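You operate a simulated robot arm through the tools that you are given. There is no shell and no other tool.

The job below is to be done with a simulated robot arm. You get a single attempt, and the scene is never put back.

JOB
Give the short clear bottle one stroke, fit the black pump and crimp it on.
Fine: knobs as they stand; one pull under the 15 mm head; the holder back at LOAD.

It is judged by the outcome, as a careful person would: the job done as asked, and still so three seconds after it is handed in. It fails if anything else is knocked over, pushed out of place, dropped, spilled or broken.

ROBOT AND FRAMES
A 6-joint arm with a two-finger gripper, fixed in place. Base frame: the origin is at the foot of the arm, x ahead of it, y to its left, z up. Readings come in m, rad, newtons and seconds.
Its first joint turns from -2.897 to 2.897 rad. Payload 2.45 kg.
The TCP is the grasp point between the finger pads, 0.02 m short of the fingertips. In the tool frame z runs along the fingers and y along their closing line. The gripper opens to 0.14 m. The gripper's body begins 0.168 m behind the TCP.
Orientation is that of the tool frame in the base frame, as a unit quaternion [x, y, z, w]. With the fingers straight down and closing along the base's y, the tool's x points along the base's -x, its y along +y and its z along -z.

CONTROLS
- The arm moves only by the tool jog_arm. Its argument "commands" is a list of rows, each a list of 2 entries, a list of its own where there are three numbers: the shift along the tool's x, y, z in m, then the turn, a rotation vector about the tool's x, y, z in rad. In form: [[[dx, dy, dz], [rx, ry, rz]], ...]. A call has 1 to 20 rows; each row is the pose to reach, as a shift and turn from the pose commanded when the call began, along the tool's axes at that moment. "jaw" is the closure in counts, from 0 (fully open) to 255 (shut), set as the call begins (left out, the last holds). Each row takes 0.2 s and may step no farther than 0.05 m and 0.15 rad from the row before; otherwise, or with a gripper value out of range, the whole call is refused. Where a pose cannot be reached the arm comes as near as it can. A force on the tool above 80 N (or 10 N above the force at the start of the call, whichever is more), or a blocked arm, ends the call early, and 0.2 s more pass. Each finger travels about 0.045 m/s and halts on what it meets, pressing with about 22 N; the grip force reading is that of the motor and also rises with nothing between the fingers. The clock runs only during rows and for 0.2 s after the last one: add rows that repeat a pose to give the fingers time. The reply holds the time, the measured pose of the TCP, the force on the tool along the base axes, the opening and the grip force, in the units named above and with some noise, with the torque about the TCP (base axes, N m) and any sound that the robot's microphone picked up.
- Cameras (640 x 400 px; columns grow to the right, rows downward): "scene" is fixed at [0.0508, -0.6498, 1.5779]; the picture's right is [0.90, -0.45, 0.00], its down [-0.13, -0.25, -0.96] and it looks along [0.43, 0.86, -0.28] (base axes); focal length 352 px, centre (320, 200). "wrist" rides on the gripper at [0.078, 0.011, -0.209] in the tool frame; the picture's right is [-0.14, 0.99, 0.00], its down [-0.92, -0.13, -0.37] and it looks along [-0.36, -0.05, 0.93] (tool axes); focal length 280 px, centre (320, 200). There is no depth. A picture from a camera that has moved, and an enlarged one, comes with that camera's place and axes in the base frame and with its lens.
- camera(camera): a new picture of that camera. No time passes.
- enlarge(camera, box): a new picture of the part [left, top, right, bottom] of that camera's present view, enlarged. No time passes.
- finish_job(): hands the job in; it is judged then, once.

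Places have to be worked out from the pictures, the camera data and where the tool is seen. Open the gripper and draw the arm clear of the work before you hand the job in, unless the task says otherwise.

The tools are called after "Emit:" by a JSON object that holds its "api" and its "payload". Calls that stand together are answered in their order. jog_arm: Moves the arm, as the interface text tells. Its arguments: {"type":"object","properties":{"commands":{"type":"array"},"jaw":{"type":"number"}},"required":["commands"]} The other tools are called the same way: camera (camera) takes a picture; enlarge (camera, box) takes an enlarged picture of a part of a camera's view; finish_job () hands the job in.

At the start:

```text
clock: 0.0
tcp_pos: [0.3435, 0.4493, 1.3559]
ee_rot: [0.0, 1.0, 0.0, 0.0]
ft_force: [-0.3, 0.8, 0.1]
torque: [0.01, -0.04, 0.01]
width: 0.1399
gripper_force: 0.0
```

scene: 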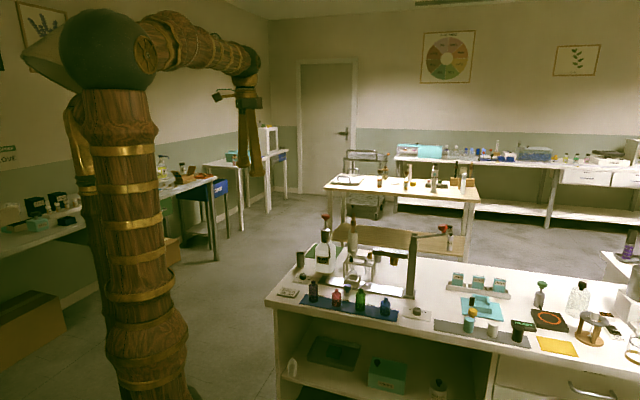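
wrist: 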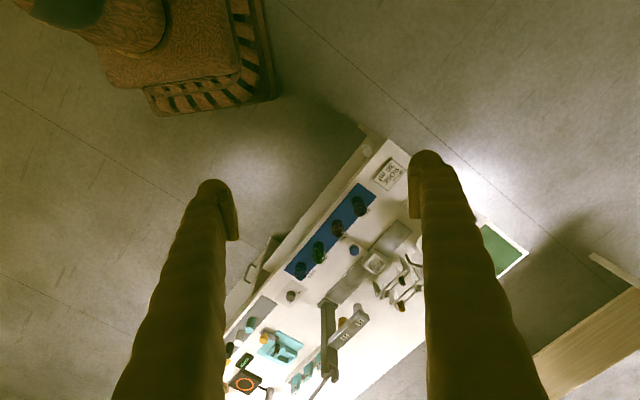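

The start pictures show a bench with many small items. I'll look closer at the bench in both views before moving.

Emit:
{"api": "enlarge", "payload": {"camera": "scene", "box": [260, 200, 450, 330]}}

Emit:
{"api": "enlarge", "payload": {"camera": "scene", "box": [420, 250, 640, 380]}}

Emit:
{"api": "enlarge", "payload": {"camera": "wrist", "box": [220, 130, 540, 400]}}

```text
3.08 times, centred on (355, 265) of scene
camera zoom: at [0.0508, -0.6498, 1.5779], right [0.9, -0.45, 0.0], down [-0.13, -0.25, -0.96], along [0.43, 0.86, -0.28], focal length 1082 px, centre (212, 0)
```

zoom: 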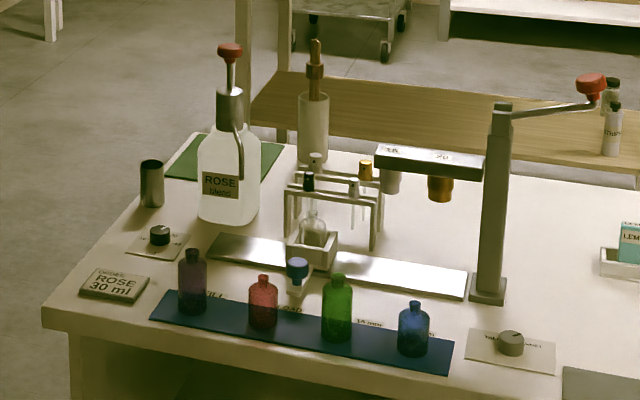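

```text
2.91 times, centred on (530, 315) of scene
camera zoom: at [0.0508, -0.6498, 1.5779], right [0.9, -0.45, 0.0], down [-0.13, -0.25, -0.96], along [0.43, 0.86, -0.28], focal length 1023 px, centre (-291, -134)
```

zoom: 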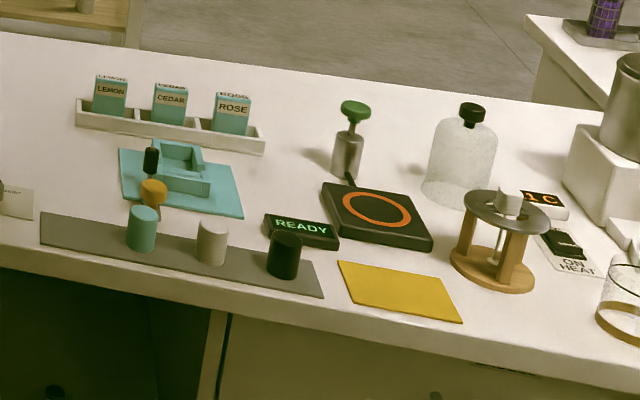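

```text
1.48 times, centred on (380, 265) of wrist
camera zoom: at [0.2671, 0.4596, 1.5664], right [0.14, 0.99, 0.0], down [0.92, -0.13, 0.37], along [0.36, -0.05, -0.93], focal length 415 px, centre (231, 104)
```

zoom: 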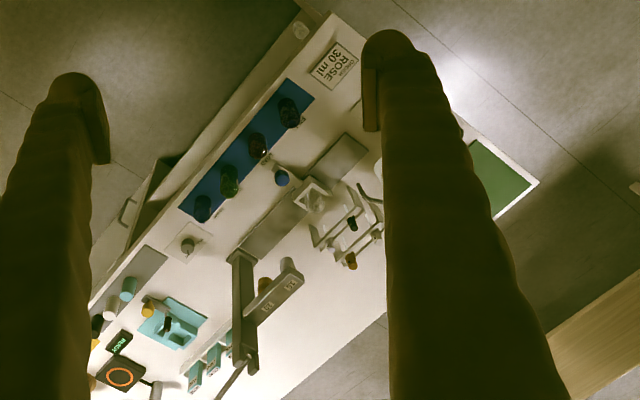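

The bottle seems to sit in a white holder on a metal rail, with a rack of pumps behind it and a crimp press to the right. I'll zoom in on those parts.

Emit:
{"api": "enlarge", "payload": {"camera": "scene", "box": [335, 240, 385, 290]}}

Emit:
{"api": "enlarge", "payload": {"camera": "scene", "box": [365, 220, 455, 295]}}

Emit:
{"api": "enlarge", "payload": {"camera": "scene", "box": [270, 205, 350, 310]}}

Emit:
{"api": "enlarge", "payload": {"camera": "scene", "box": [300, 270, 440, 330]}}

Emit:
{"api": "enlarge", "payload": {"camera": "wrist", "box": [300, 200, 430, 330]}}

```text
8.00 times, centred on (360, 265) of scene
camera zoom: at [0.0508, -0.6498, 1.5779], right [0.9, -0.45, 0.0], down [-0.13, -0.25, -0.96], along [0.43, 0.86, -0.28], focal length 2813 px, centre (0, -320)
```

zoom: 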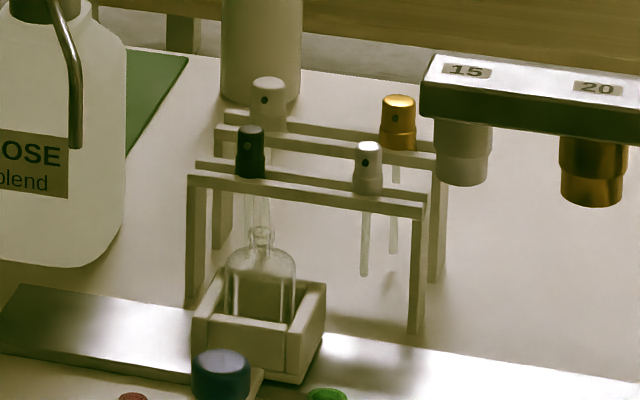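

```text
5.33 times, centred on (410, 258) of scene
camera zoom: at [0.0508, -0.6498, 1.5779], right [0.9, -0.45, 0.0], down [-0.13, -0.25, -0.96], along [0.43, 0.86, -0.28], focal length 1875 px, centre (-160, -107)
```

zoom: 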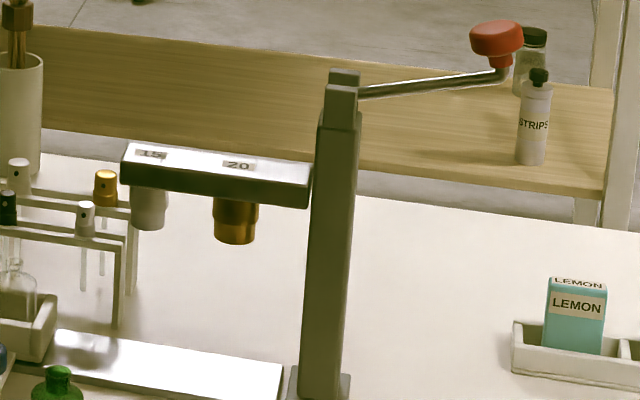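

```text
3.81 times, centred on (310, 258) of scene
camera zoom: at [0.0508, -0.6498, 1.5779], right [0.9, -0.45, 0.0], down [-0.13, -0.25, -0.96], along [0.43, 0.86, -0.28], focal length 1339 px, centre (358, -19)
```

zoom: 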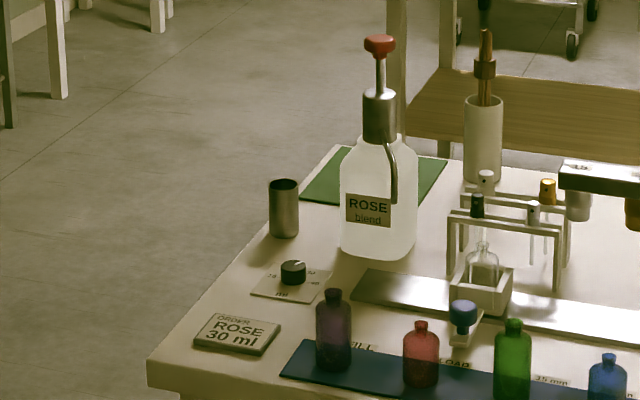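

```text
4.57 times, centred on (370, 300) of scene
camera zoom: at [0.0508, -0.6498, 1.5779], right [0.9, -0.45, 0.0], down [-0.13, -0.25, -0.96], along [0.43, 0.86, -0.28], focal length 1607 px, centre (91, -257)
```

zoom: 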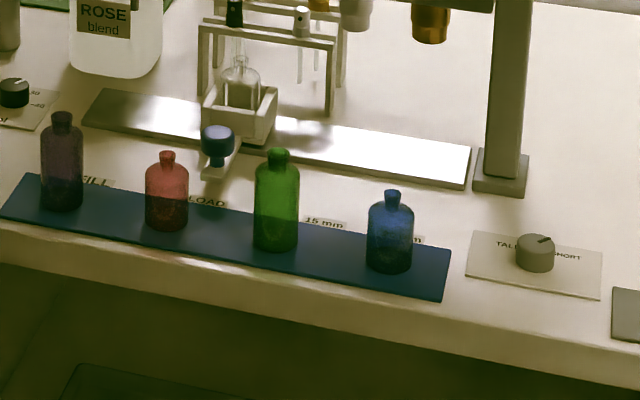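

```text
3.08 times, centred on (365, 265) of wrist
camera zoom: at [0.2671, 0.4596, 1.5664], right [0.14, 0.99, 0.0], down [0.92, -0.13, 0.37], along [0.36, -0.05, -0.93], focal length 863 px, centre (182, 0)
```

zoom: 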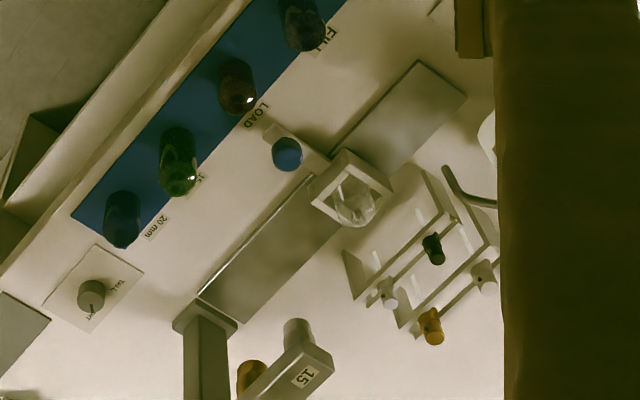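

The layout so far, in base coordinates:
- The bench runs about 45° to the base.
- The rail direction is about (0.72, -0.69).
- The holder knob is near (0.757, 0.502, 0.79).
- The black pump is near (0.857, 0.637, 0.84).
- The table is near z 0.745.

I'll turn the tool to line up with the bench and move over it for a better look.

Emit:
{"api": "jog_arm", "payload": {"commands": [[[-0.04, -0.006, 0.013], [0, 0, -0.101]], [[-0.08, -0.012, 0.026], [0, 0, -0.202]], [[-0.12, -0.018, 0.039], [0, 0, -0.303]], [[-0.16, -0.024, 0.052], [0, 0, -0.404]], [[-0.2, -0.03, 0.065], [0, 0, -0.505]], [[-0.24, -0.036, 0.078], [0, 0, -0.606]], [[-0.28, -0.041, 0.092], [0, 0, -0.707]], [[-0.319, -0.045, 0.106], [0, 0, -0.808]]], "jaw": 0}}

```text
clock: 1.8
tcp_pos: [0.6675, 0.4009, 1.2512]
ee_rot: [-0.393, 0.919, 0.0, 0.001]
ft_force: [-0.4, -0.2, 0.7]
torque: [0.04, -0.06, 0.01]
width: 0.1399
gripper_force: 0.0
```

Moved as commanded and now aligned near the bench axes. Next, pictures from here.

Emit:
{"api": "camera", "payload": {"camera": "wrist"}}

Emit:
{"api": "camera", "payload": {"camera": "scene"}}

```text
taken
camera wrist: at [0.6048, 0.3518, 1.4616], right [-0.62, 0.78, 0.0], down [0.73, 0.58, 0.37], along [0.29, 0.23, -0.93], focal length 280 px, centre (320, 200)
```

wrist: 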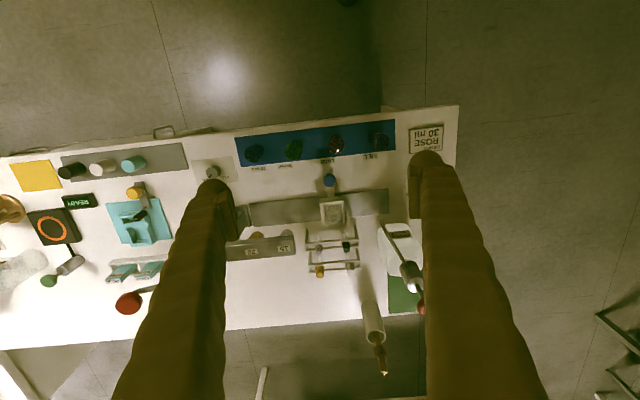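

```text
taken
```

scene: 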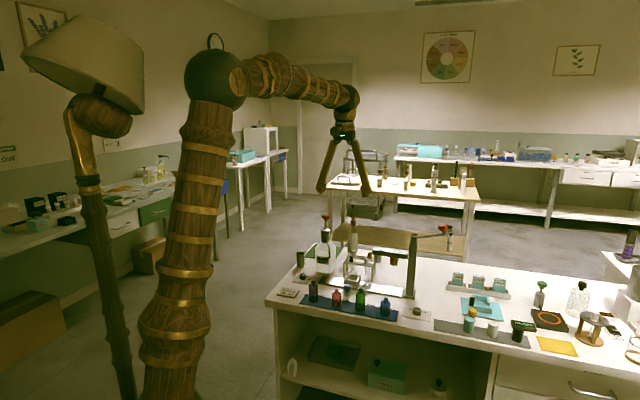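

The whole station is in view. I'll enlarge the wrist view to measure the parts more exactly.

Emit:
{"api": "enlarge", "payload": {"camera": "wrist", "box": [225, 120, 425, 245]}}

Emit:
{"api": "enlarge", "payload": {"camera": "wrist", "box": [290, 170, 370, 220]}}

Emit:
{"api": "enlarge", "payload": {"camera": "wrist", "box": [290, 210, 430, 298]}}

Emit:
{"api": "enlarge", "payload": {"camera": "wrist", "box": [100, 220, 310, 350]}}

```text
3.20 times, centred on (325, 182) of wrist
camera zoom: at [0.6048, 0.3518, 1.4616], right [-0.62, 0.78, 0.0], down [0.73, 0.58, 0.37], along [0.29, 0.23, -0.93], focal length 897 px, centre (304, 256)
```

zoom: 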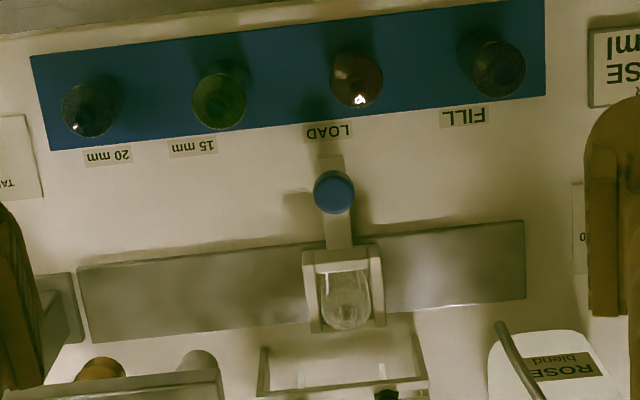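

```text
8.00 times, centred on (330, 195) of wrist
camera zoom: at [0.6048, 0.3518, 1.4616], right [-0.62, 0.78, 0.0], down [0.73, 0.58, 0.37], along [0.29, 0.23, -0.93], focal length 2243 px, centre (240, 240)
```

zoom: 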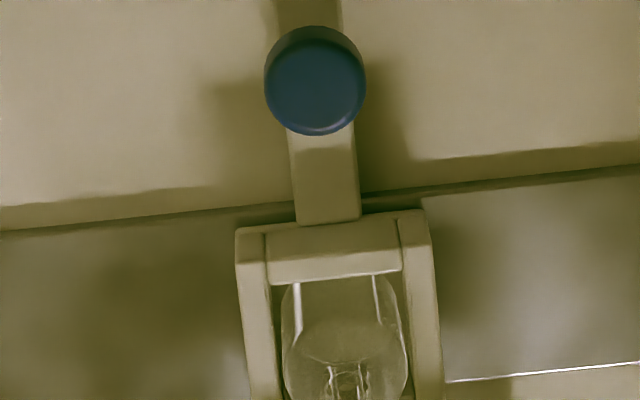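

```text
4.55 times, centred on (360, 254) of wrist
camera zoom: at [0.6048, 0.3518, 1.4616], right [-0.62, 0.78, 0.0], down [0.73, 0.58, 0.37], along [0.29, 0.23, -0.93], focal length 1274 px, centre (138, -46)
```

zoom: 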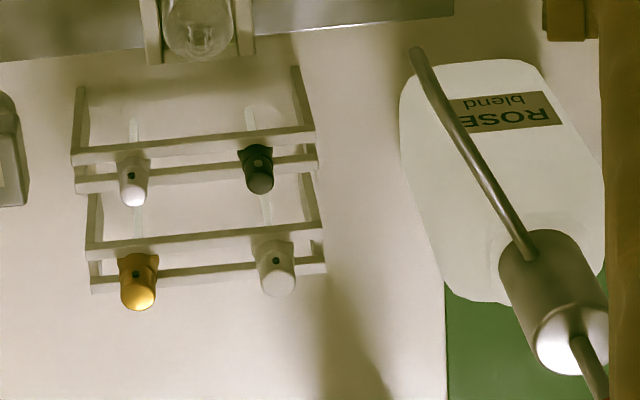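

```text
3.05 times, centred on (205, 285) of wrist
camera zoom: at [0.6048, 0.3518, 1.4616], right [-0.62, 0.78, 0.0], down [0.73, 0.58, 0.37], along [0.29, 0.23, -0.93], focal length 854 px, centre (670, -59)
```

zoom: 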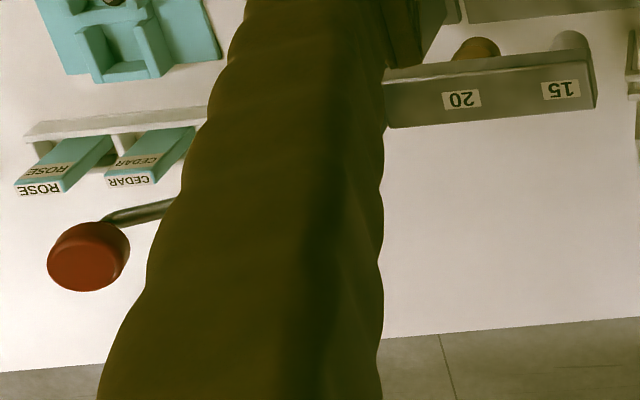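

The bench axes are now measured: rail direction u = (0.707, -0.707) and depth direction v = (0.707, 0.707).

| Item | u | v | z |
|---|---|---|---|
| FILL station | 0.07 | | |
| LOAD station | 0.18 | | |
| 15 mm station | 0.29 | | |
| Holder knob | 0.18 | 0.88 | 0.80 |

I'll move above the knob, line the tool up exactly and look again.

Emit:
{"api": "jog_arm", "payload": {"commands": [[[-0.016, 0.0, 0.038], [0, 0, 0.006]], [[-0.032, 0.001, 0.075], [0, 0, 0.012]], [[-0.048, 0.001, 0.112], [0, 0, 0.018]], [[-0.064, 0.002, 0.15], [0, 0, 0.024]], [[-0.08, 0.002, 0.187], [0, 0, 0.024]], [[-0.096, 0.003, 0.225], [0, 0, 0.024]], [[-0.112, 0.003, 0.262], [0, 0, 0.024]], [[-0.127, 0.003, 0.3], [0, 0, 0.024]], [[-0.127, 0.003, 0.3], [0, 0, 0.024]], [[-0.127, 0.003, 0.3], [0, 0, 0.024]]]}}

Emit:
{"api": "camera", "payload": {"camera": "wrist"}}

Emit:
{"api": "camera", "payload": {"camera": "scene"}}

```text
clock: 4.0
tcp_pos: [0.7535, 0.4989, 0.9512]
ee_rot: [-0.382, 0.924, 0.0, 0.0]
ft_force: [0.4, 0.4, 0.8]
torque: [0.01, 0.02, 0.0]
width: 0.1399
gripper_force: 0.0
```

```text
taken
camera wrist: at [0.6904, 0.4511, 1.162], right [-0.6, 0.8, 0.0], down [0.74, 0.56, 0.37], along [0.29, 0.22, -0.93], focal length 280 px, centre (320, 200)
```

wrist: 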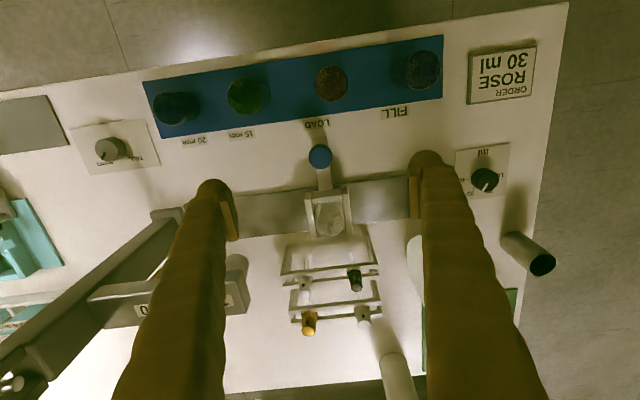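

```text
taken
```

scene: 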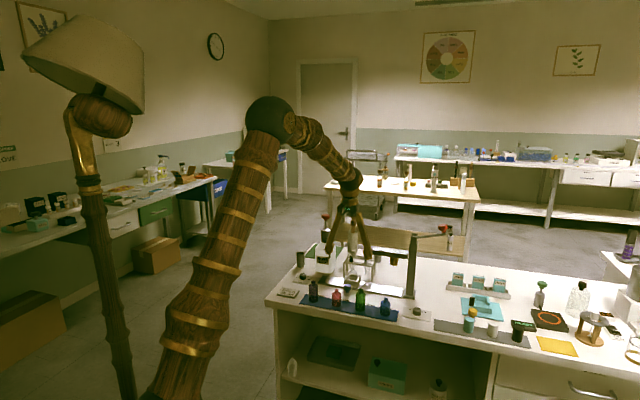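

The tool is now aligned at 45° and sits over the knob. I'll enlarge the knob and the pumps.

Emit:
{"api": "enlarge", "payload": {"camera": "wrist", "box": [280, 120, 380, 245]}}

Emit:
{"api": "enlarge", "payload": {"camera": "wrist", "box": [270, 220, 420, 345]}}

Emit:
{"api": "enlarge", "payload": {"camera": "scene", "box": [310, 195, 450, 300]}}

```text
3.20 times, centred on (330, 182) of wrist
camera zoom: at [0.6904, 0.4511, 1.162], right [-0.6, 0.8, 0.0], down [0.74, 0.56, 0.37], along [0.29, 0.22, -0.93], focal length 897 px, centre (288, 256)
```

zoom: 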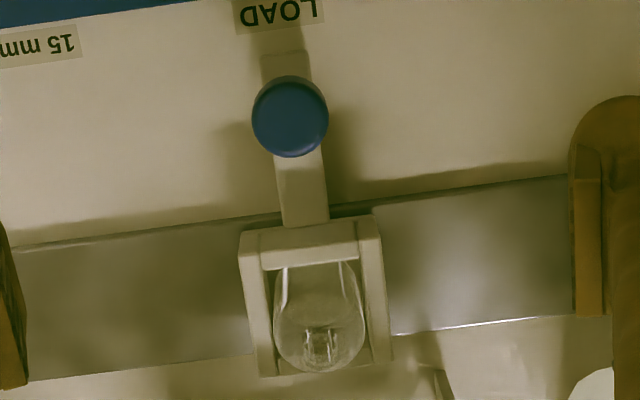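

```text
3.20 times, centred on (345, 282) of wrist
camera zoom: at [0.6904, 0.4511, 1.162], right [-0.6, 0.8, 0.0], down [0.74, 0.56, 0.37], along [0.29, 0.22, -0.93], focal length 897 px, centre (240, -64)
```

zoom: 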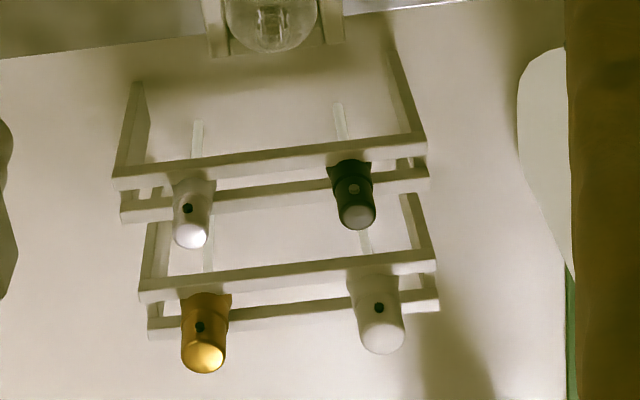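

```text
3.81 times, centred on (380, 248) of scene
camera zoom: at [0.0508, -0.6498, 1.5779], right [0.9, -0.45, 0.0], down [-0.13, -0.25, -0.96], along [0.43, 0.86, -0.28], focal length 1339 px, centre (91, 19)
```

zoom: 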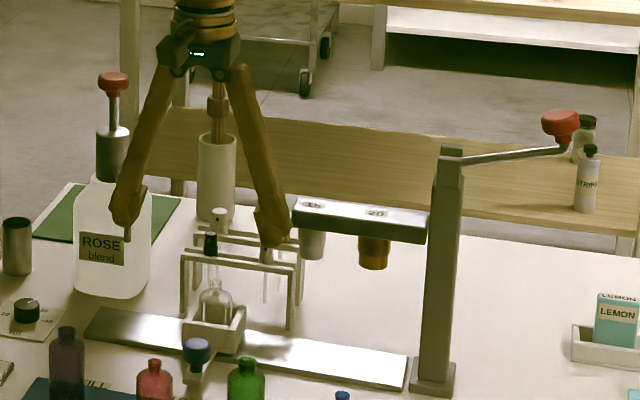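

The knob is centred at about u 0.180, v 0.886, top near 0.805, right below the TCP. I'll lower so the pads are at mid-knob height and check the forces.

Emit:
{"api": "jog_arm", "payload": {"commands": [[[0, 0, 0.04], [0, 0, 0]], [[0, 0, 0.08], [0, 0, 0]], [[0, 0, 0.11], [0, 0, 0]], [[0, 0, 0.135], [0, 0, 0]], [[0, 0, 0.15], [0, 0, 0]], [[0, 0, 0.157], [0, 0, 0]], [[0, 0, 0.157], [0, 0, 0]]]}}

Emit:
{"api": "camera", "payload": {"camera": "wrist"}}

Emit:
{"api": "enlarge", "payload": {"camera": "scene", "box": [310, 195, 450, 300]}}

```text
clock: 5.6
tcp_pos: [0.7509, 0.4987, 0.7927]
ee_rot: [-0.382, 0.924, 0.0, 0.0]
ft_force: [0.5, -0.7, -0.1]
torque: [0.02, -0.01, -0.02]
width: 0.1399
gripper_force: 0.1
```

```text
taken
camera wrist: at [0.6869, 0.4518, 1.0041], right [-0.6, 0.8, 0.0], down [0.74, 0.56, 0.37], along [0.29, 0.22, -0.93], focal length 280 px, centre (320, 200)
```

wrist: 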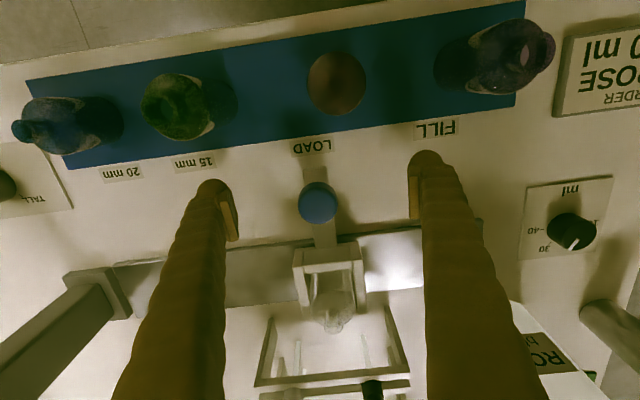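

```text
3.81 times, centred on (380, 248) of scene
camera zoom: at [0.0508, -0.6498, 1.5779], right [0.9, -0.45, 0.0], down [-0.13, -0.25, -0.96], along [0.43, 0.86, -0.28], focal length 1339 px, centre (91, 19)
```

zoom: 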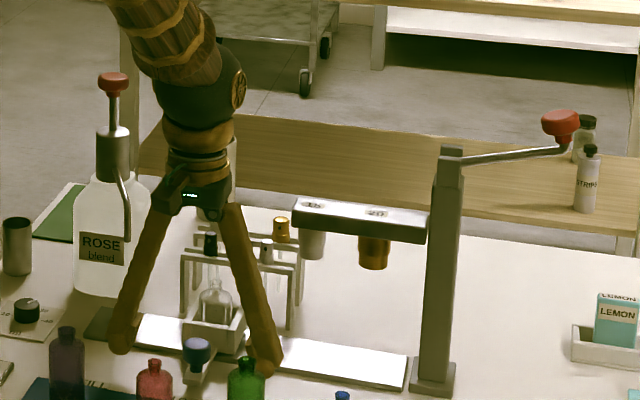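

The knob sits midway between the finger pads and nothing is touching. I'll close the jaw on it, holding still.

Emit:
{"api": "jog_arm", "payload": {"commands": [[[0, 0, 0], [0, 0, 0]], [[0, 0, 0], [0, 0, 0]], [[0, 0, 0], [0, 0, 0]], [[0, 0, 0], [0, 0, 0]], [[0, 0, 0], [0, 0, 0]], [[0, 0, 0], [0, 0, 0]], [[0, 0, 0], [0, 0, 0]], [[0, 0, 0], [0, 0, 0]], [[0, 0, 0], [0, 0, 0]]], "jaw": 255}}

Emit:
{"api": "camera", "payload": {"camera": "wrist"}}

```text
clock: 7.6
tcp_pos: [0.7498, 0.5001, 0.7936]
ee_rot: [-0.382, 0.924, 0.0, 0.001]
ft_force: [2.1, -0.5, -1.2]
torque: [0.0, 0.02, -0.04]
width: 0.0303
gripper_force: 45.1
```

```text
taken
camera wrist: at [0.6869, 0.4518, 1.0041], right [-0.6, 0.8, 0.0], down [0.74, 0.56, 0.37], along [0.29, 0.22, -0.93], focal length 280 px, centre (320, 200)
```

wrist: 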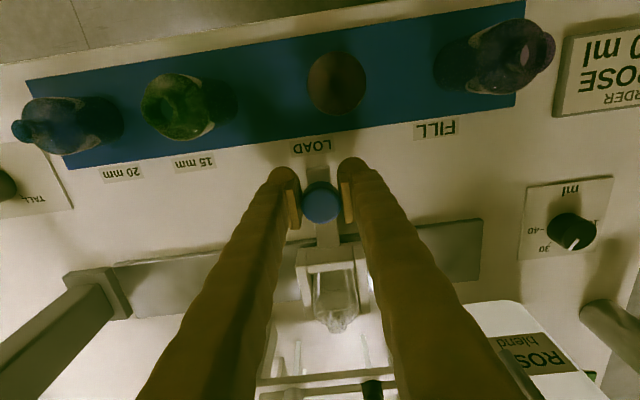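

The knob is held (30 mm). I'll slide the holder gently about 0.11 m toward FILL along the rail.

Emit:
{"api": "jog_arm", "payload": {"commands": [[[0, 0.008, 0], [0, 0, 0]], [[0, 0.017, 0], [0, 0, 0]], [[0, 0.026, 0], [0, 0, 0]], [[0, 0.035, 0], [0, 0, 0]], [[0, 0.044, 0], [0, 0, 0]], [[0, 0.053, 0], [0, 0, 0]], [[0, 0.062, 0], [0, 0, 0]], [[0, 0.071, 0], [0, 0, 0]], [[0, 0.08, 0], [0, 0, 0]], [[0, 0.089, 0], [0, 0, 0]], [[0, 0.098, 0], [0, 0, 0]], [[0, 0.106, 0], [0, 0, 0]], [[0, 0.11, 0], [0, 0, 0]], [[0, 0.11, 0], [0, 0, 0]]]}}

Emit:
{"api": "camera", "payload": {"camera": "wrist"}}

Emit:
{"api": "enlarge", "payload": {"camera": "scene", "box": [280, 200, 400, 300]}}

```text
clock: 10.6
tcp_pos: [0.6723, 0.5745, 0.7924]
ee_rot: [-0.383, 0.924, 0.0, 0.0]
ft_force: [28.3, 9.6, -43.2]
torque: [-0.19, 0.1, -0.19]
width: 0.0289
gripper_force: 45.3
```

```text
taken
camera wrist: at [0.6102, 0.5272, 1.0028], right [-0.6, 0.8, 0.0], down [0.74, 0.56, 0.37], along [0.29, 0.22, -0.93], focal length 280 px, centre (320, 200)
```

wrist: 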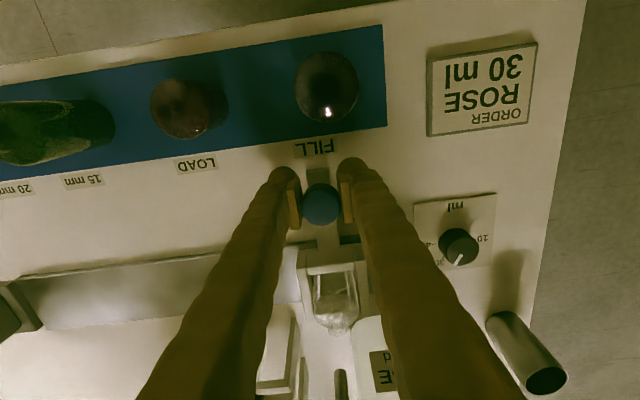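

```text
4.00 times, centred on (340, 250) of scene
camera zoom: at [0.0508, -0.6498, 1.5779], right [0.9, -0.45, 0.0], down [-0.13, -0.25, -0.96], along [0.43, 0.86, -0.28], focal length 1406 px, centre (240, 0)
```

zoom: 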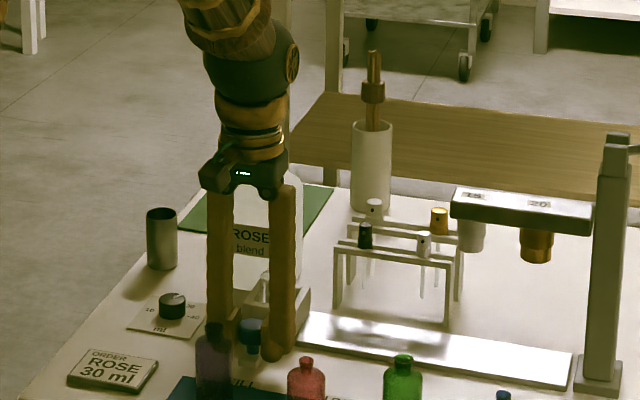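

The holder is at u ≈ 0.070, matching FILL, but the tool shows a residual load of about 50 N. I'll hold still briefly and read it again.

Emit:
{"api": "jog_arm", "payload": {"commands": [[[0, 0, 0], [0, 0, 0]], [[0, 0, 0], [0, 0, 0]]]}}

Emit:
{"api": "enlarge", "payload": {"camera": "wrist", "box": [270, 130, 400, 350]}}

Emit:
{"api": "enlarge", "payload": {"camera": "scene", "box": [320, 250, 370, 310]}}

```text
clock: 11.2
tcp_pos: [0.6723, 0.5743, 0.7928]
ee_rot: [-0.382, 0.924, 0.0, 0.0]
ft_force: [28.5, 2.6, -35.7]
torque: [-0.07, 0.03, -0.12]
width: 0.0294
gripper_force: 44.8
```

```text
1.82 times, centred on (335, 240) of wrist
camera zoom: at [0.6101, 0.5272, 1.0028], right [-0.6, 0.8, 0.0], down [0.74, 0.56, 0.37], along [0.29, 0.22, -0.93], focal length 510 px, centre (293, 127)
```

zoom: 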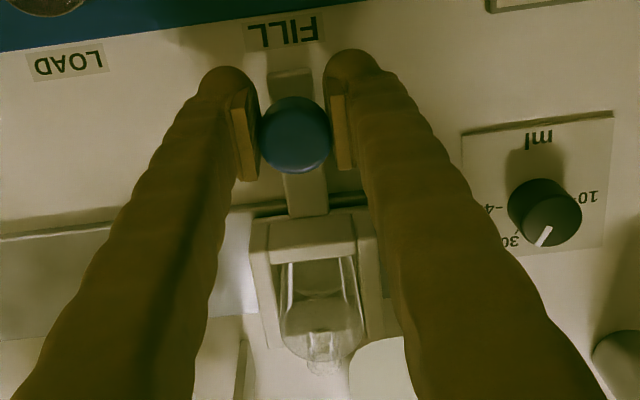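

```text
6.67 times, centred on (345, 280) of scene
camera zoom: at [0.0508, -0.6498, 1.5779], right [0.9, -0.45, 0.0], down [-0.13, -0.25, -0.96], along [0.43, 0.86, -0.28], focal length 2344 px, centre (153, -333)
```

zoom: 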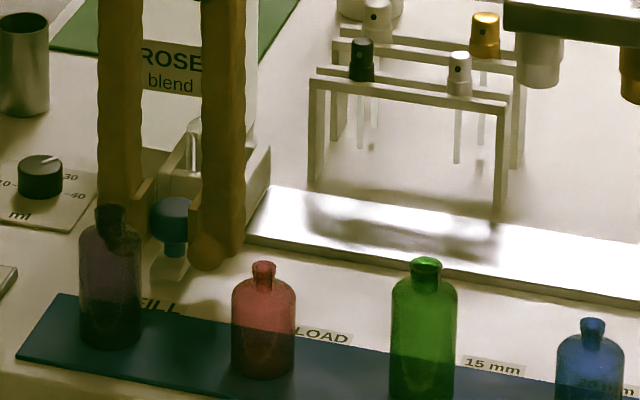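

The load is only grip constraint, since I'm pressing against the slide at its FILL end. I'll release the knob to let it relax and see where the holder rests.

Emit:
{"api": "jog_arm", "payload": {"commands": [[[0, 0, 0], [0, 0, 0]], [[0, 0, 0], [0, 0, 0]], [[0, 0, 0], [0, 0, 0]], [[0, 0, 0], [0, 0, 0]]], "jaw": 130}}

Emit:
{"api": "enlarge", "payload": {"camera": "wrist", "box": [270, 130, 400, 350]}}

```text
clock: 12.2
tcp_pos: [0.6726, 0.5747, 0.7927]
ee_rot: [-0.381, 0.924, 0.0, 0.0]
ft_force: [-0.7, 1.1, 0.1]
torque: [0.02, 0.02, 0.02]
width: 0.0685
gripper_force: 0.1
```

```text
1.82 times, centred on (335, 240) of wrist
camera zoom: at [0.6095, 0.5273, 1.0032], right [-0.6, 0.8, 0.0], down [0.74, 0.56, 0.37], along [0.29, 0.22, -0.93], focal length 510 px, centre (293, 127)
```

zoom: 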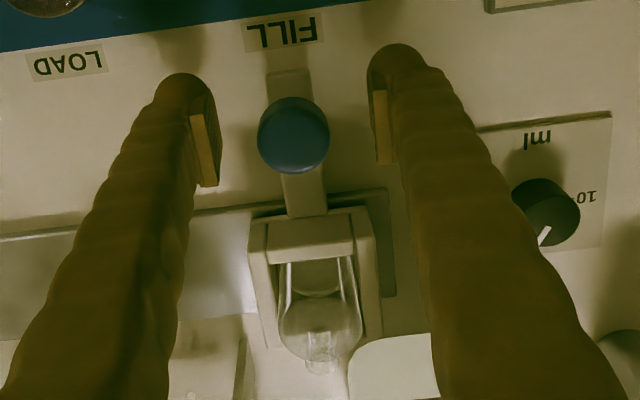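

The holder stayed put at FILL (u ≈ 0.069) and the forces are zero. I'll raise the arm clear and look at how the bottle neck lines up under the spout.

Emit:
{"api": "jog_arm", "payload": {"commands": [[[0, 0, -0.03], [0, 0, 0]], [[0, 0, -0.07], [0, 0, 0]], [[0, 0, -0.12], [0, 0, 0]], [[0, 0, -0.17], [0, 0, 0]], [[0, 0, -0.21], [0, 0, 0]], [[0.03, 0, -0.25], [0, 0, 0]], [[0.07, 0, -0.28], [0, 0, 0]], [[0.1, 0, -0.3], [0, 0, 0]], [[0.1, 0, -0.3], [0, 0, 0]]], "jaw": 0}}

Emit:
{"api": "camera", "payload": {"camera": "wrist"}}

Emit:
{"api": "enlarge", "payload": {"camera": "wrist", "box": [240, 150, 400, 350]}}

Emit:
{"api": "enlarge", "payload": {"camera": "scene", "box": [290, 200, 390, 310]}}

```text
clock: 14.2
tcp_pos: [0.6039, 0.502, 1.0932]
ee_rot: [-0.382, 0.924, 0.0, 0.0]
ft_force: [-0.1, -0.1, 0.3]
torque: [0.0, 0.0, 0.02]
width: 0.1399
gripper_force: 0.1
```

```text
taken
camera wrist: at [0.5405, 0.4546, 1.3042], right [-0.6, 0.8, 0.0], down [0.74, 0.56, 0.37], along [0.29, 0.22, -0.93], focal length 280 px, centre (320, 200)
```

wrist: 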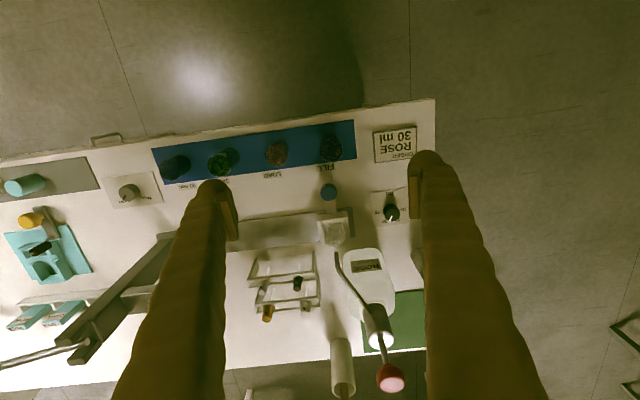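

```text
2.00 times, centred on (320, 250) of wrist
camera zoom: at [0.5405, 0.4546, 1.3042], right [-0.6, 0.8, 0.0], down [0.74, 0.56, 0.37], along [0.29, 0.22, -0.93], focal length 561 px, centre (320, 100)
```

zoom: 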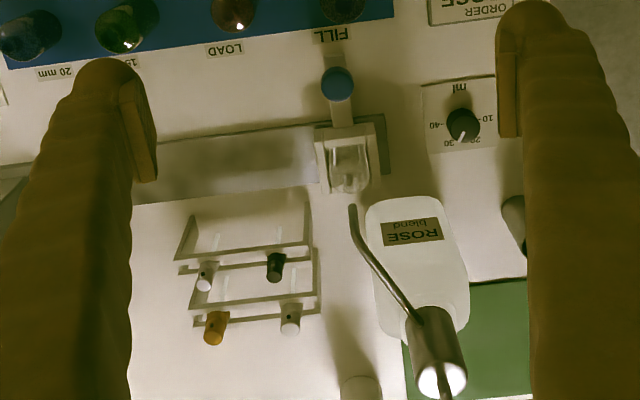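

```text
3.64 times, centred on (340, 255) of scene
camera zoom: at [0.0508, -0.6498, 1.5779], right [0.9, -0.45, 0.0], down [-0.13, -0.25, -0.96], along [0.43, 0.86, -0.28], focal length 1278 px, centre (247, 0)
```

zoom: 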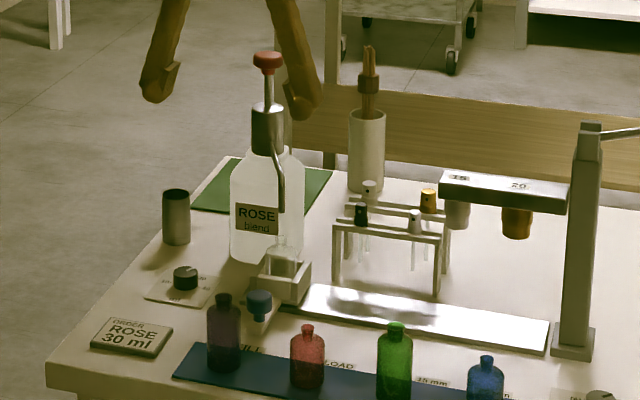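

The scene shows the spout tip above the bottle neck. I'll enlarge both views of it to confirm, and look at the plunger.

Emit:
{"api": "enlarge", "payload": {"camera": "scene", "box": [340, 235, 380, 295]}}

Emit:
{"api": "enlarge", "payload": {"camera": "wrist", "box": [310, 205, 350, 265]}}

Emit:
{"api": "enlarge", "payload": {"camera": "scene", "box": [300, 205, 350, 260]}}

Emit:
{"api": "enlarge", "payload": {"camera": "wrist", "box": [330, 290, 430, 400]}}

```text
6.67 times, centred on (360, 265) of scene
camera zoom: at [0.0508, -0.6498, 1.5779], right [0.9, -0.45, 0.0], down [-0.13, -0.25, -0.96], along [0.43, 0.86, -0.28], focal length 2344 px, centre (53, -233)
```

zoom: 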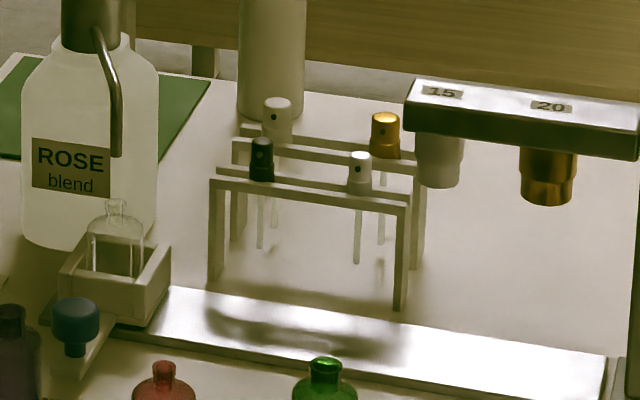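

```text
6.67 times, centred on (330, 235) of wrist
camera zoom: at [0.5405, 0.4546, 1.3042], right [-0.6, 0.8, 0.0], down [0.74, 0.56, 0.37], along [0.29, 0.22, -0.93], focal length 1869 px, centre (253, -33)
```

zoom: 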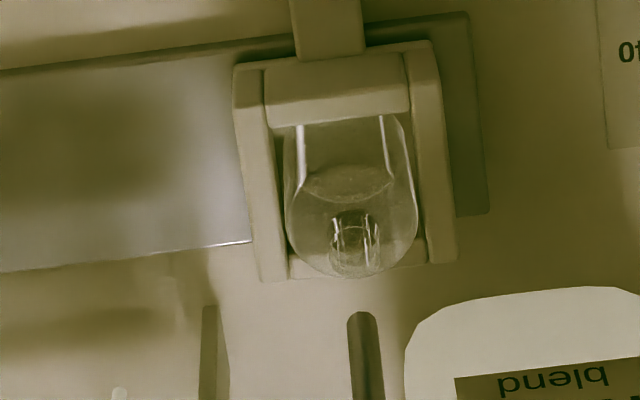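

```text
7.27 times, centred on (325, 232) of scene
camera zoom: at [0.0508, -0.6498, 1.5779], right [0.9, -0.45, 0.0], down [-0.13, -0.25, -0.96], along [0.43, 0.86, -0.28], focal length 2557 px, centre (284, -36)
```

zoom: 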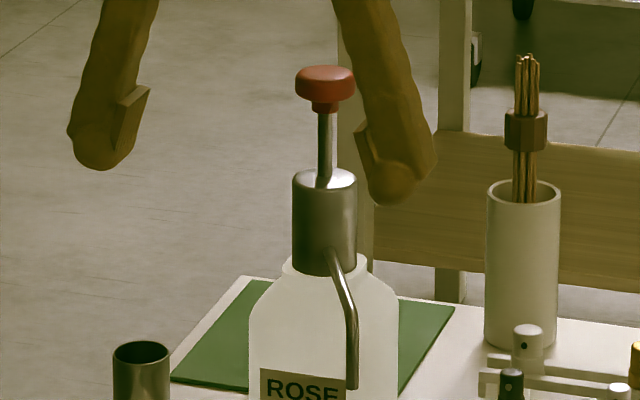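

```text
3.64 times, centred on (380, 345) of wrist
camera zoom: at [0.5405, 0.4546, 1.3042], right [-0.6, 0.8, 0.0], down [0.74, 0.56, 0.37], along [0.29, 0.22, -0.93], focal length 1020 px, centre (102, -327)
```

zoom: 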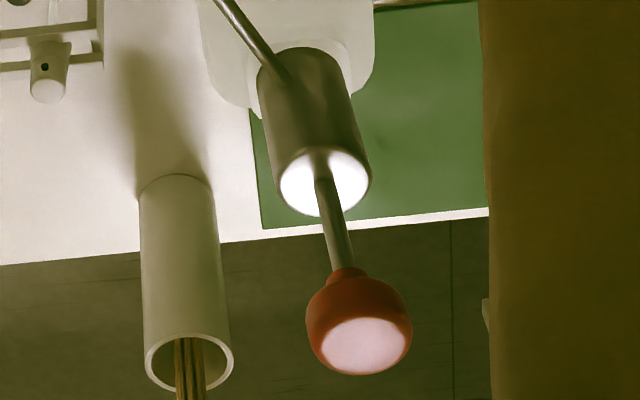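

Spout and neck agree within about 1 mm (u ≈ 0.070). The red plunger top is near u 0.0175, v 1.082, z 1.043. I'll close the fingers and move to hover about 7 cm above it, checking that it can be reached with the tool vertical.

Emit:
{"api": "jog_arm", "payload": {"commands": [[[0, 0.005, -0.02], [0, 0, 0]], [[-0.02, 0.01, -0.04], [0, 0, 0]], [[-0.06, 0.016, -0.04], [0, 0, 0]], [[-0.1, 0.022, -0.04], [0, 0, 0]], [[-0.14, 0.028, -0.04], [0, 0, 0]], [[-0.18, 0.034, -0.04], [0, 0, 0]], [[-0.22, 0.042, -0.04], [0, 0, 0]], [[-0.26, 0.05, -0.04], [0, 0, 0]], [[-0.3, 0.054, -0.04], [0, 0, 0]], [[-0.3, 0.054, -0.04], [0, 0, 0]], [[-0.3, 0.054, -0.04], [0, 0, 0]]], "jaw": 255}}

Emit:
{"api": "camera", "payload": {"camera": "wrist"}}

Emit:
{"api": "camera", "payload": {"camera": "scene"}}

```text
clock: 16.6
tcp_pos: [0.7736, 0.7559, 1.1349]
ee_rot: [-0.381, 0.925, 0.001, 0.0]
ft_force: [0.3, -0.1, -0.8]
torque: [0.01, 0.01, -0.02]
width: 0.0
gripper_force: 22.0
```

```text
taken
camera wrist: at [0.7112, 0.7078, 1.3464], right [-0.6, 0.8, 0.0], down [0.74, 0.56, 0.37], along [0.29, 0.22, -0.93], focal length 280 px, centre (320, 200)
```

wrist: 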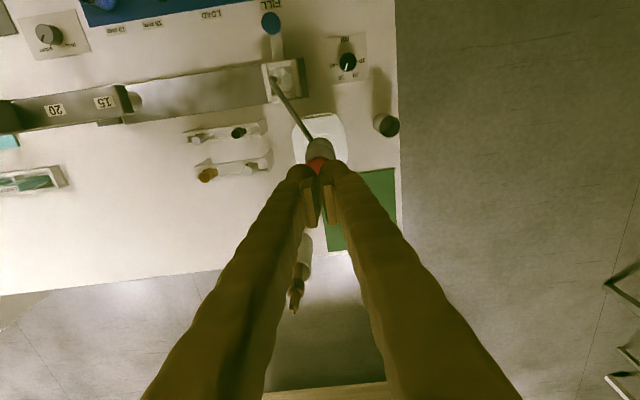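

```text
taken
```

scene: 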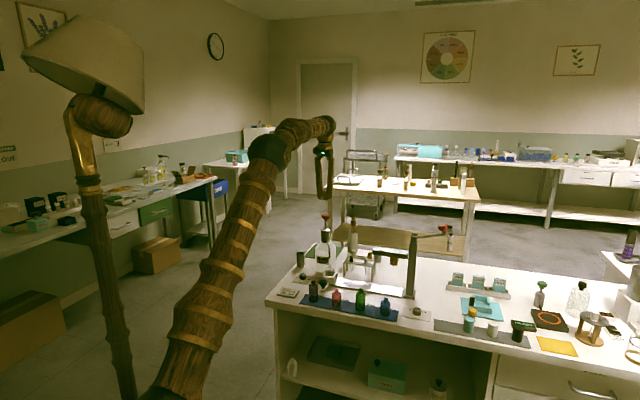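

The hover pose was reached with the tool vertical. I'll check from both cameras how the fingertips line up with the red knob.

Emit:
{"api": "enlarge", "payload": {"camera": "wrist", "box": [270, 130, 370, 230]}}

Emit:
{"api": "enlarge", "payload": {"camera": "scene", "box": [295, 150, 355, 250]}}

```text
4.00 times, centred on (320, 180) of wrist
camera zoom: at [0.7112, 0.7078, 1.3464], right [-0.6, 0.8, 0.0], down [0.74, 0.56, 0.37], along [0.29, 0.22, -0.93], focal length 1122 px, centre (320, 280)
```

zoom: 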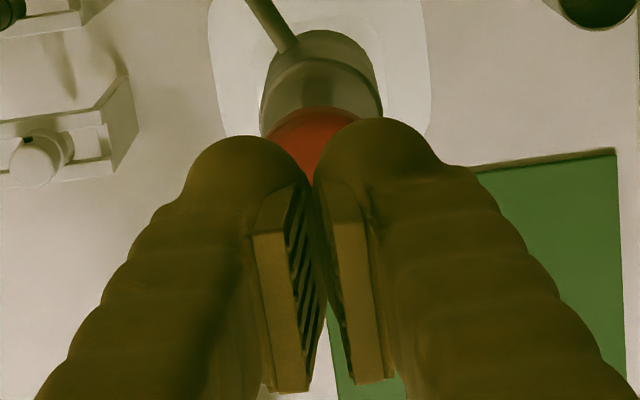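

```text
4.00 times, centred on (325, 200) of scene
camera zoom: at [0.0508, -0.6498, 1.5779], right [0.9, -0.45, 0.0], down [-0.13, -0.25, -0.96], along [0.43, 0.86, -0.28], focal length 1406 px, centre (300, 200)
```

zoom: 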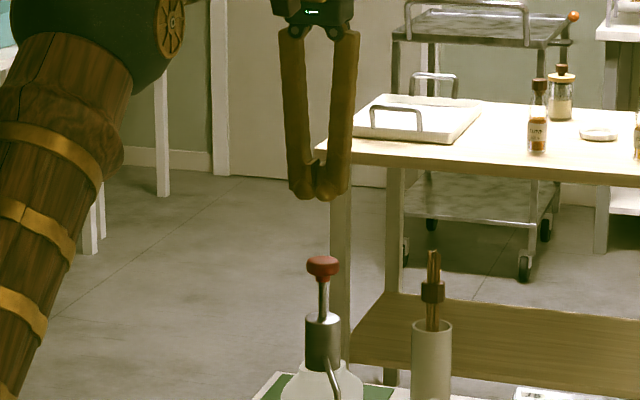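

The knob looks about 4 mm to +u and 7 mm farther in v than the fingertips. I'll correct that, lower to just above it and look again.

Emit:
{"api": "jog_arm", "payload": {"commands": [[[-0.004, -0.002, 0.01], [0, 0, 0]], [[-0.007, -0.004, 0.025], [0, 0, 0]], [[-0.007, -0.004, 0.045], [0, 0, 0]], [[-0.007, -0.004, 0.058], [0, 0, 0]], [[-0.007, -0.004, 0.058], [0, 0, 0]], [[-0.007, -0.004, 0.058], [0, 0, 0]]]}}

Emit:
{"api": "enlarge", "payload": {"camera": "wrist", "box": [270, 130, 370, 230]}}

Emit:
{"api": "enlarge", "payload": {"camera": "scene", "box": [305, 180, 345, 240]}}

```text
clock: 18.0
tcp_pos: [0.7833, 0.7566, 1.0733]
ee_rot: [-0.382, 0.924, 0.001, 0.001]
ft_force: [0.0, -0.4, -0.2]
torque: [0.06, 0.0, 0.02]
width: 0.0
gripper_force: 22.1
```

```text
4.00 times, centred on (320, 180) of wrist
camera zoom: at [0.7209, 0.7088, 1.284], right [-0.6, 0.8, 0.0], down [0.74, 0.56, 0.37], along [0.29, 0.22, -0.93], focal length 1122 px, centre (320, 280)
```

zoom: 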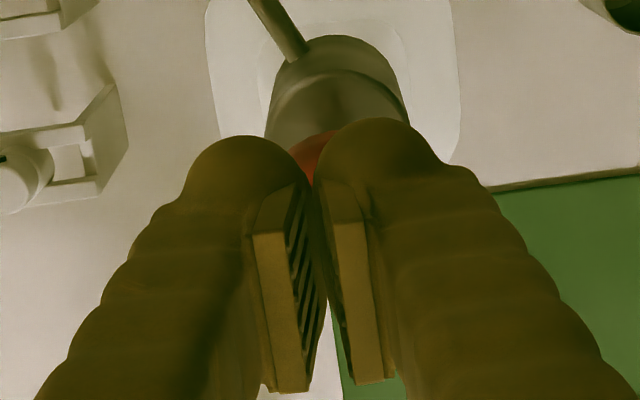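

```text
6.67 times, centred on (325, 210) of scene
camera zoom: at [0.0508, -0.6498, 1.5779], right [0.9, -0.45, 0.0], down [-0.13, -0.25, -0.96], along [0.43, 0.86, -0.28], focal length 2344 px, centre (287, 133)
```

zoom: 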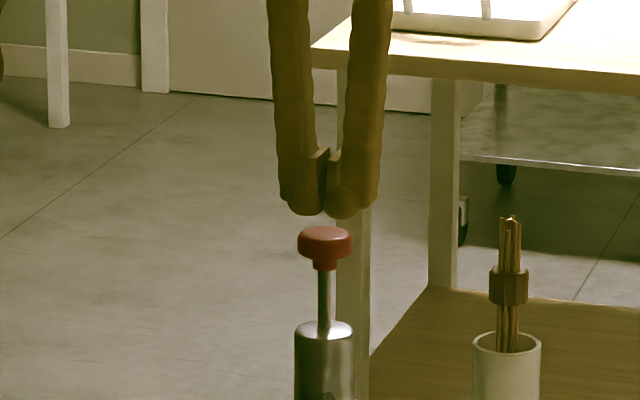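

The fingertips are now centred over the knob, about 1 cm above it. I'll press down slowly in small steps and watch the force.

Emit:
{"api": "jog_arm", "payload": {"commands": [[[0, 0, 0.005], [0, 0, 0]], [[0, 0, 0.01], [0, 0, 0]], [[0, 0, 0.014], [0, 0, 0]], [[0, 0, 0.018], [0, 0, 0]], [[0, 0, 0.022], [0, 0, 0]], [[0, 0, 0.026], [0, 0, 0]]]}}

Emit:
{"api": "enlarge", "payload": {"camera": "scene", "box": [305, 180, 345, 240]}}

```text
clock: 19.4
tcp_pos: [0.7833, 0.757, 1.0481]
ee_rot: [-0.382, 0.924, -0.001, 0.001]
ft_force: [-0.1, -1.4, 3.3]
torque: [0.0, -0.03, 0.0]
width: 0.0
gripper_force: 21.9
```

```text
6.67 times, centred on (325, 210) of scene
camera zoom: at [0.0508, -0.6498, 1.5779], right [0.9, -0.45, 0.0], down [-0.13, -0.25, -0.96], along [0.43, 0.86, -0.28], focal length 2344 px, centre (287, 133)
```

zoom: 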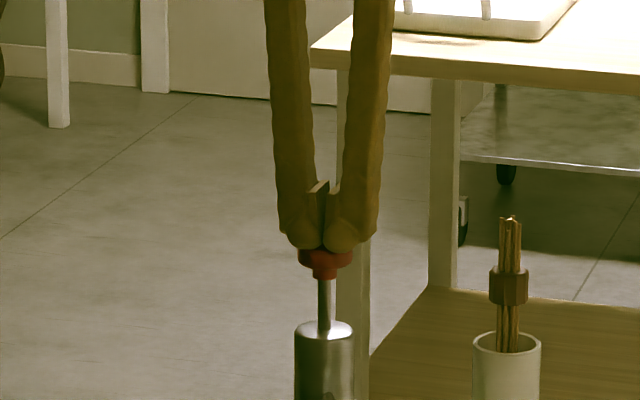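

Contact is made and the plunger is moving under about 3 N, with roughly 35 mm of rod left. I'll continue the same stroke downward steadily.

Emit:
{"api": "jog_arm", "payload": {"commands": [[[0, 0, 0.004], [0, 0, 0]], [[0, 0, 0.008], [0, 0, 0]], [[0, 0, 0.012], [0, 0, 0]], [[0, 0, 0.016], [0, 0, 0]], [[0, 0, 0.02], [0, 0, 0]], [[0, 0, 0.023], [0, 0, 0]], [[0, 0, 0.026], [0, 0, 0]], [[0, 0, 0.028], [0, 0, 0]]]}}

Emit:
{"api": "enlarge", "payload": {"camera": "scene", "box": [305, 180, 345, 240]}}

Emit:
{"api": "enlarge", "payload": {"camera": "scene", "box": [320, 235, 380, 295]}}

```text
clock: 21.2
tcp_pos: [0.7834, 0.7567, 1.0235]
ee_rot: [-0.382, 0.924, 0.0, 0.001]
ft_force: [-1.0, -9.5, 31.1]
torque: [0.09, 0.02, 0.01]
width: 0.006
gripper_force: 29.9
```

```text
6.67 times, centred on (325, 210) of scene
camera zoom: at [0.0508, -0.6498, 1.5779], right [0.9, -0.45, 0.0], down [-0.13, -0.25, -0.96], along [0.43, 0.86, -0.28], focal length 2344 px, centre (287, 133)
```

zoom: 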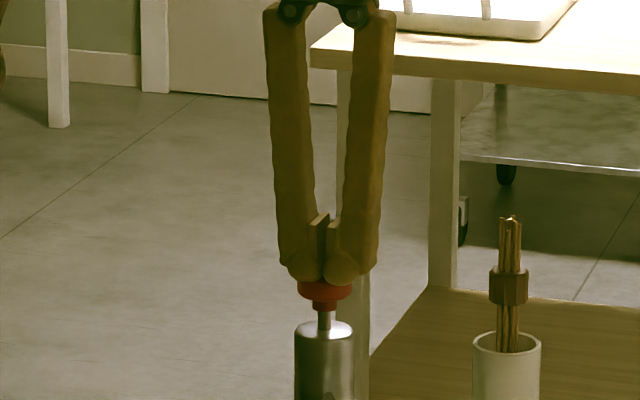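

```text
6.67 times, centred on (350, 265) of scene
camera zoom: at [0.0508, -0.6498, 1.5779], right [0.9, -0.45, 0.0], down [-0.13, -0.25, -0.96], along [0.43, 0.86, -0.28], focal length 2344 px, centre (120, -233)
```

zoom: 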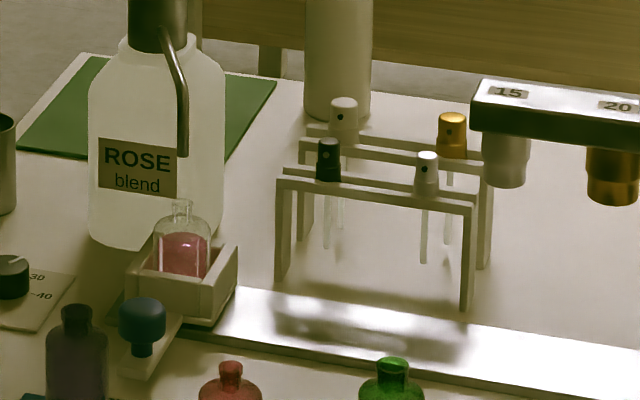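

Liquid has gone into the bottle and the resistance has risen to 31 N, so the stroke stop is probably close. I'll press 3 mm more to confirm the end.

Emit:
{"api": "jog_arm", "payload": {"commands": [[[0, 0, 0.001], [0, 0, 0]], [[0, 0, 0.002], [0, 0, 0]], [[0, 0, 0.003], [0, 0, 0]]]}}

Emit:
{"api": "enlarge", "payload": {"camera": "scene", "box": [305, 180, 345, 240]}}

Emit:
{"api": "enlarge", "payload": {"camera": "scene", "box": [320, 235, 380, 295]}}

```text
clock: 22.0
tcp_pos: [0.7843, 0.7563, 1.0219]
ee_rot: [-0.382, 0.924, 0.0, 0.003]
ft_force: [6.1, 4.0, 66.9]
torque: [0.69, -0.08, -0.12]
width: 0.0063
gripper_force: 29.6
```

```text
6.67 times, centred on (325, 210) of scene
camera zoom: at [0.0508, -0.6498, 1.5779], right [0.9, -0.45, 0.0], down [-0.13, -0.25, -0.96], along [0.43, 0.86, -0.28], focal length 2344 px, centre (287, 133)
```

zoom: 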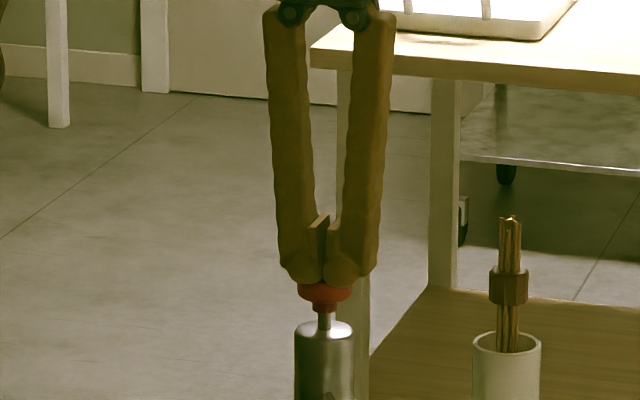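

```text
6.67 times, centred on (350, 265) of scene
camera zoom: at [0.0508, -0.6498, 1.5779], right [0.9, -0.45, 0.0], down [-0.13, -0.25, -0.96], along [0.43, 0.86, -0.28], focal length 2344 px, centre (120, -233)
```

zoom: 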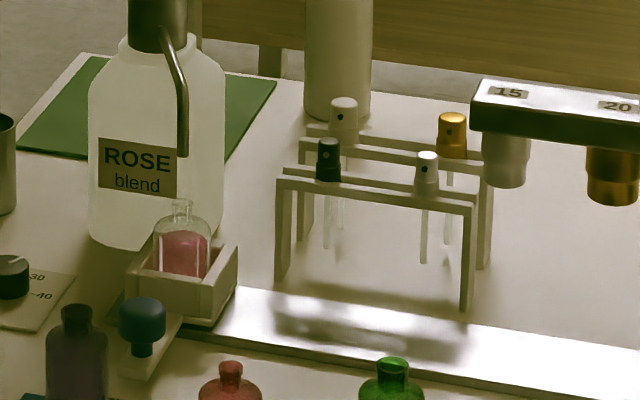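

The force rose to 67 N without movement and the level didn't change, so the stroke is complete. I'll lift straight up, clear of the plunger.

Emit:
{"api": "jog_arm", "payload": {"commands": [[[0, 0, -0.005], [0, 0, 0]], [[0, 0, -0.015], [0, 0, 0]], [[0, 0, -0.03], [0, 0, 0]], [[0, 0, -0.05], [0, 0, 0]], [[0, 0, -0.08], [0, 0, 0]], [[0, 0, -0.11], [0, 0, 0]], [[0, 0, -0.11], [0, 0, 0]]]}}

Emit:
{"api": "enlarge", "payload": {"camera": "scene", "box": [300, 180, 400, 300]}}

```text
clock: 23.6
tcp_pos: [0.7842, 0.7577, 1.1282]
ee_rot: [-0.382, 0.924, 0.0, 0.0]
ft_force: [0.1, -0.4, -0.6]
torque: [-0.01, 0.0, 0.01]
width: 0.0002
gripper_force: 29.1
```

```text
3.33 times, centred on (350, 240) of scene
camera zoom: at [0.0508, -0.6498, 1.5779], right [0.9, -0.45, 0.0], down [-0.13, -0.25, -0.96], along [0.43, 0.86, -0.28], focal length 1172 px, centre (220, 67)
```

zoom: 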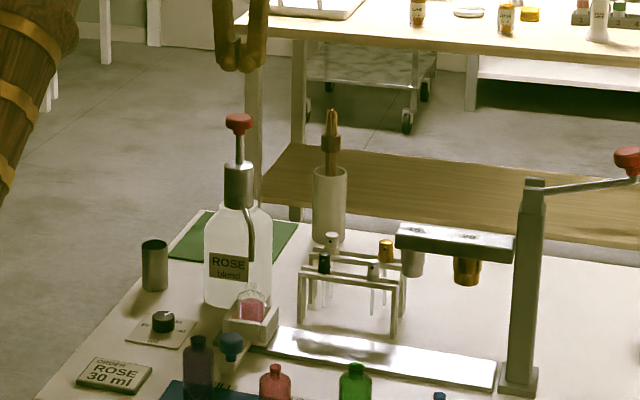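

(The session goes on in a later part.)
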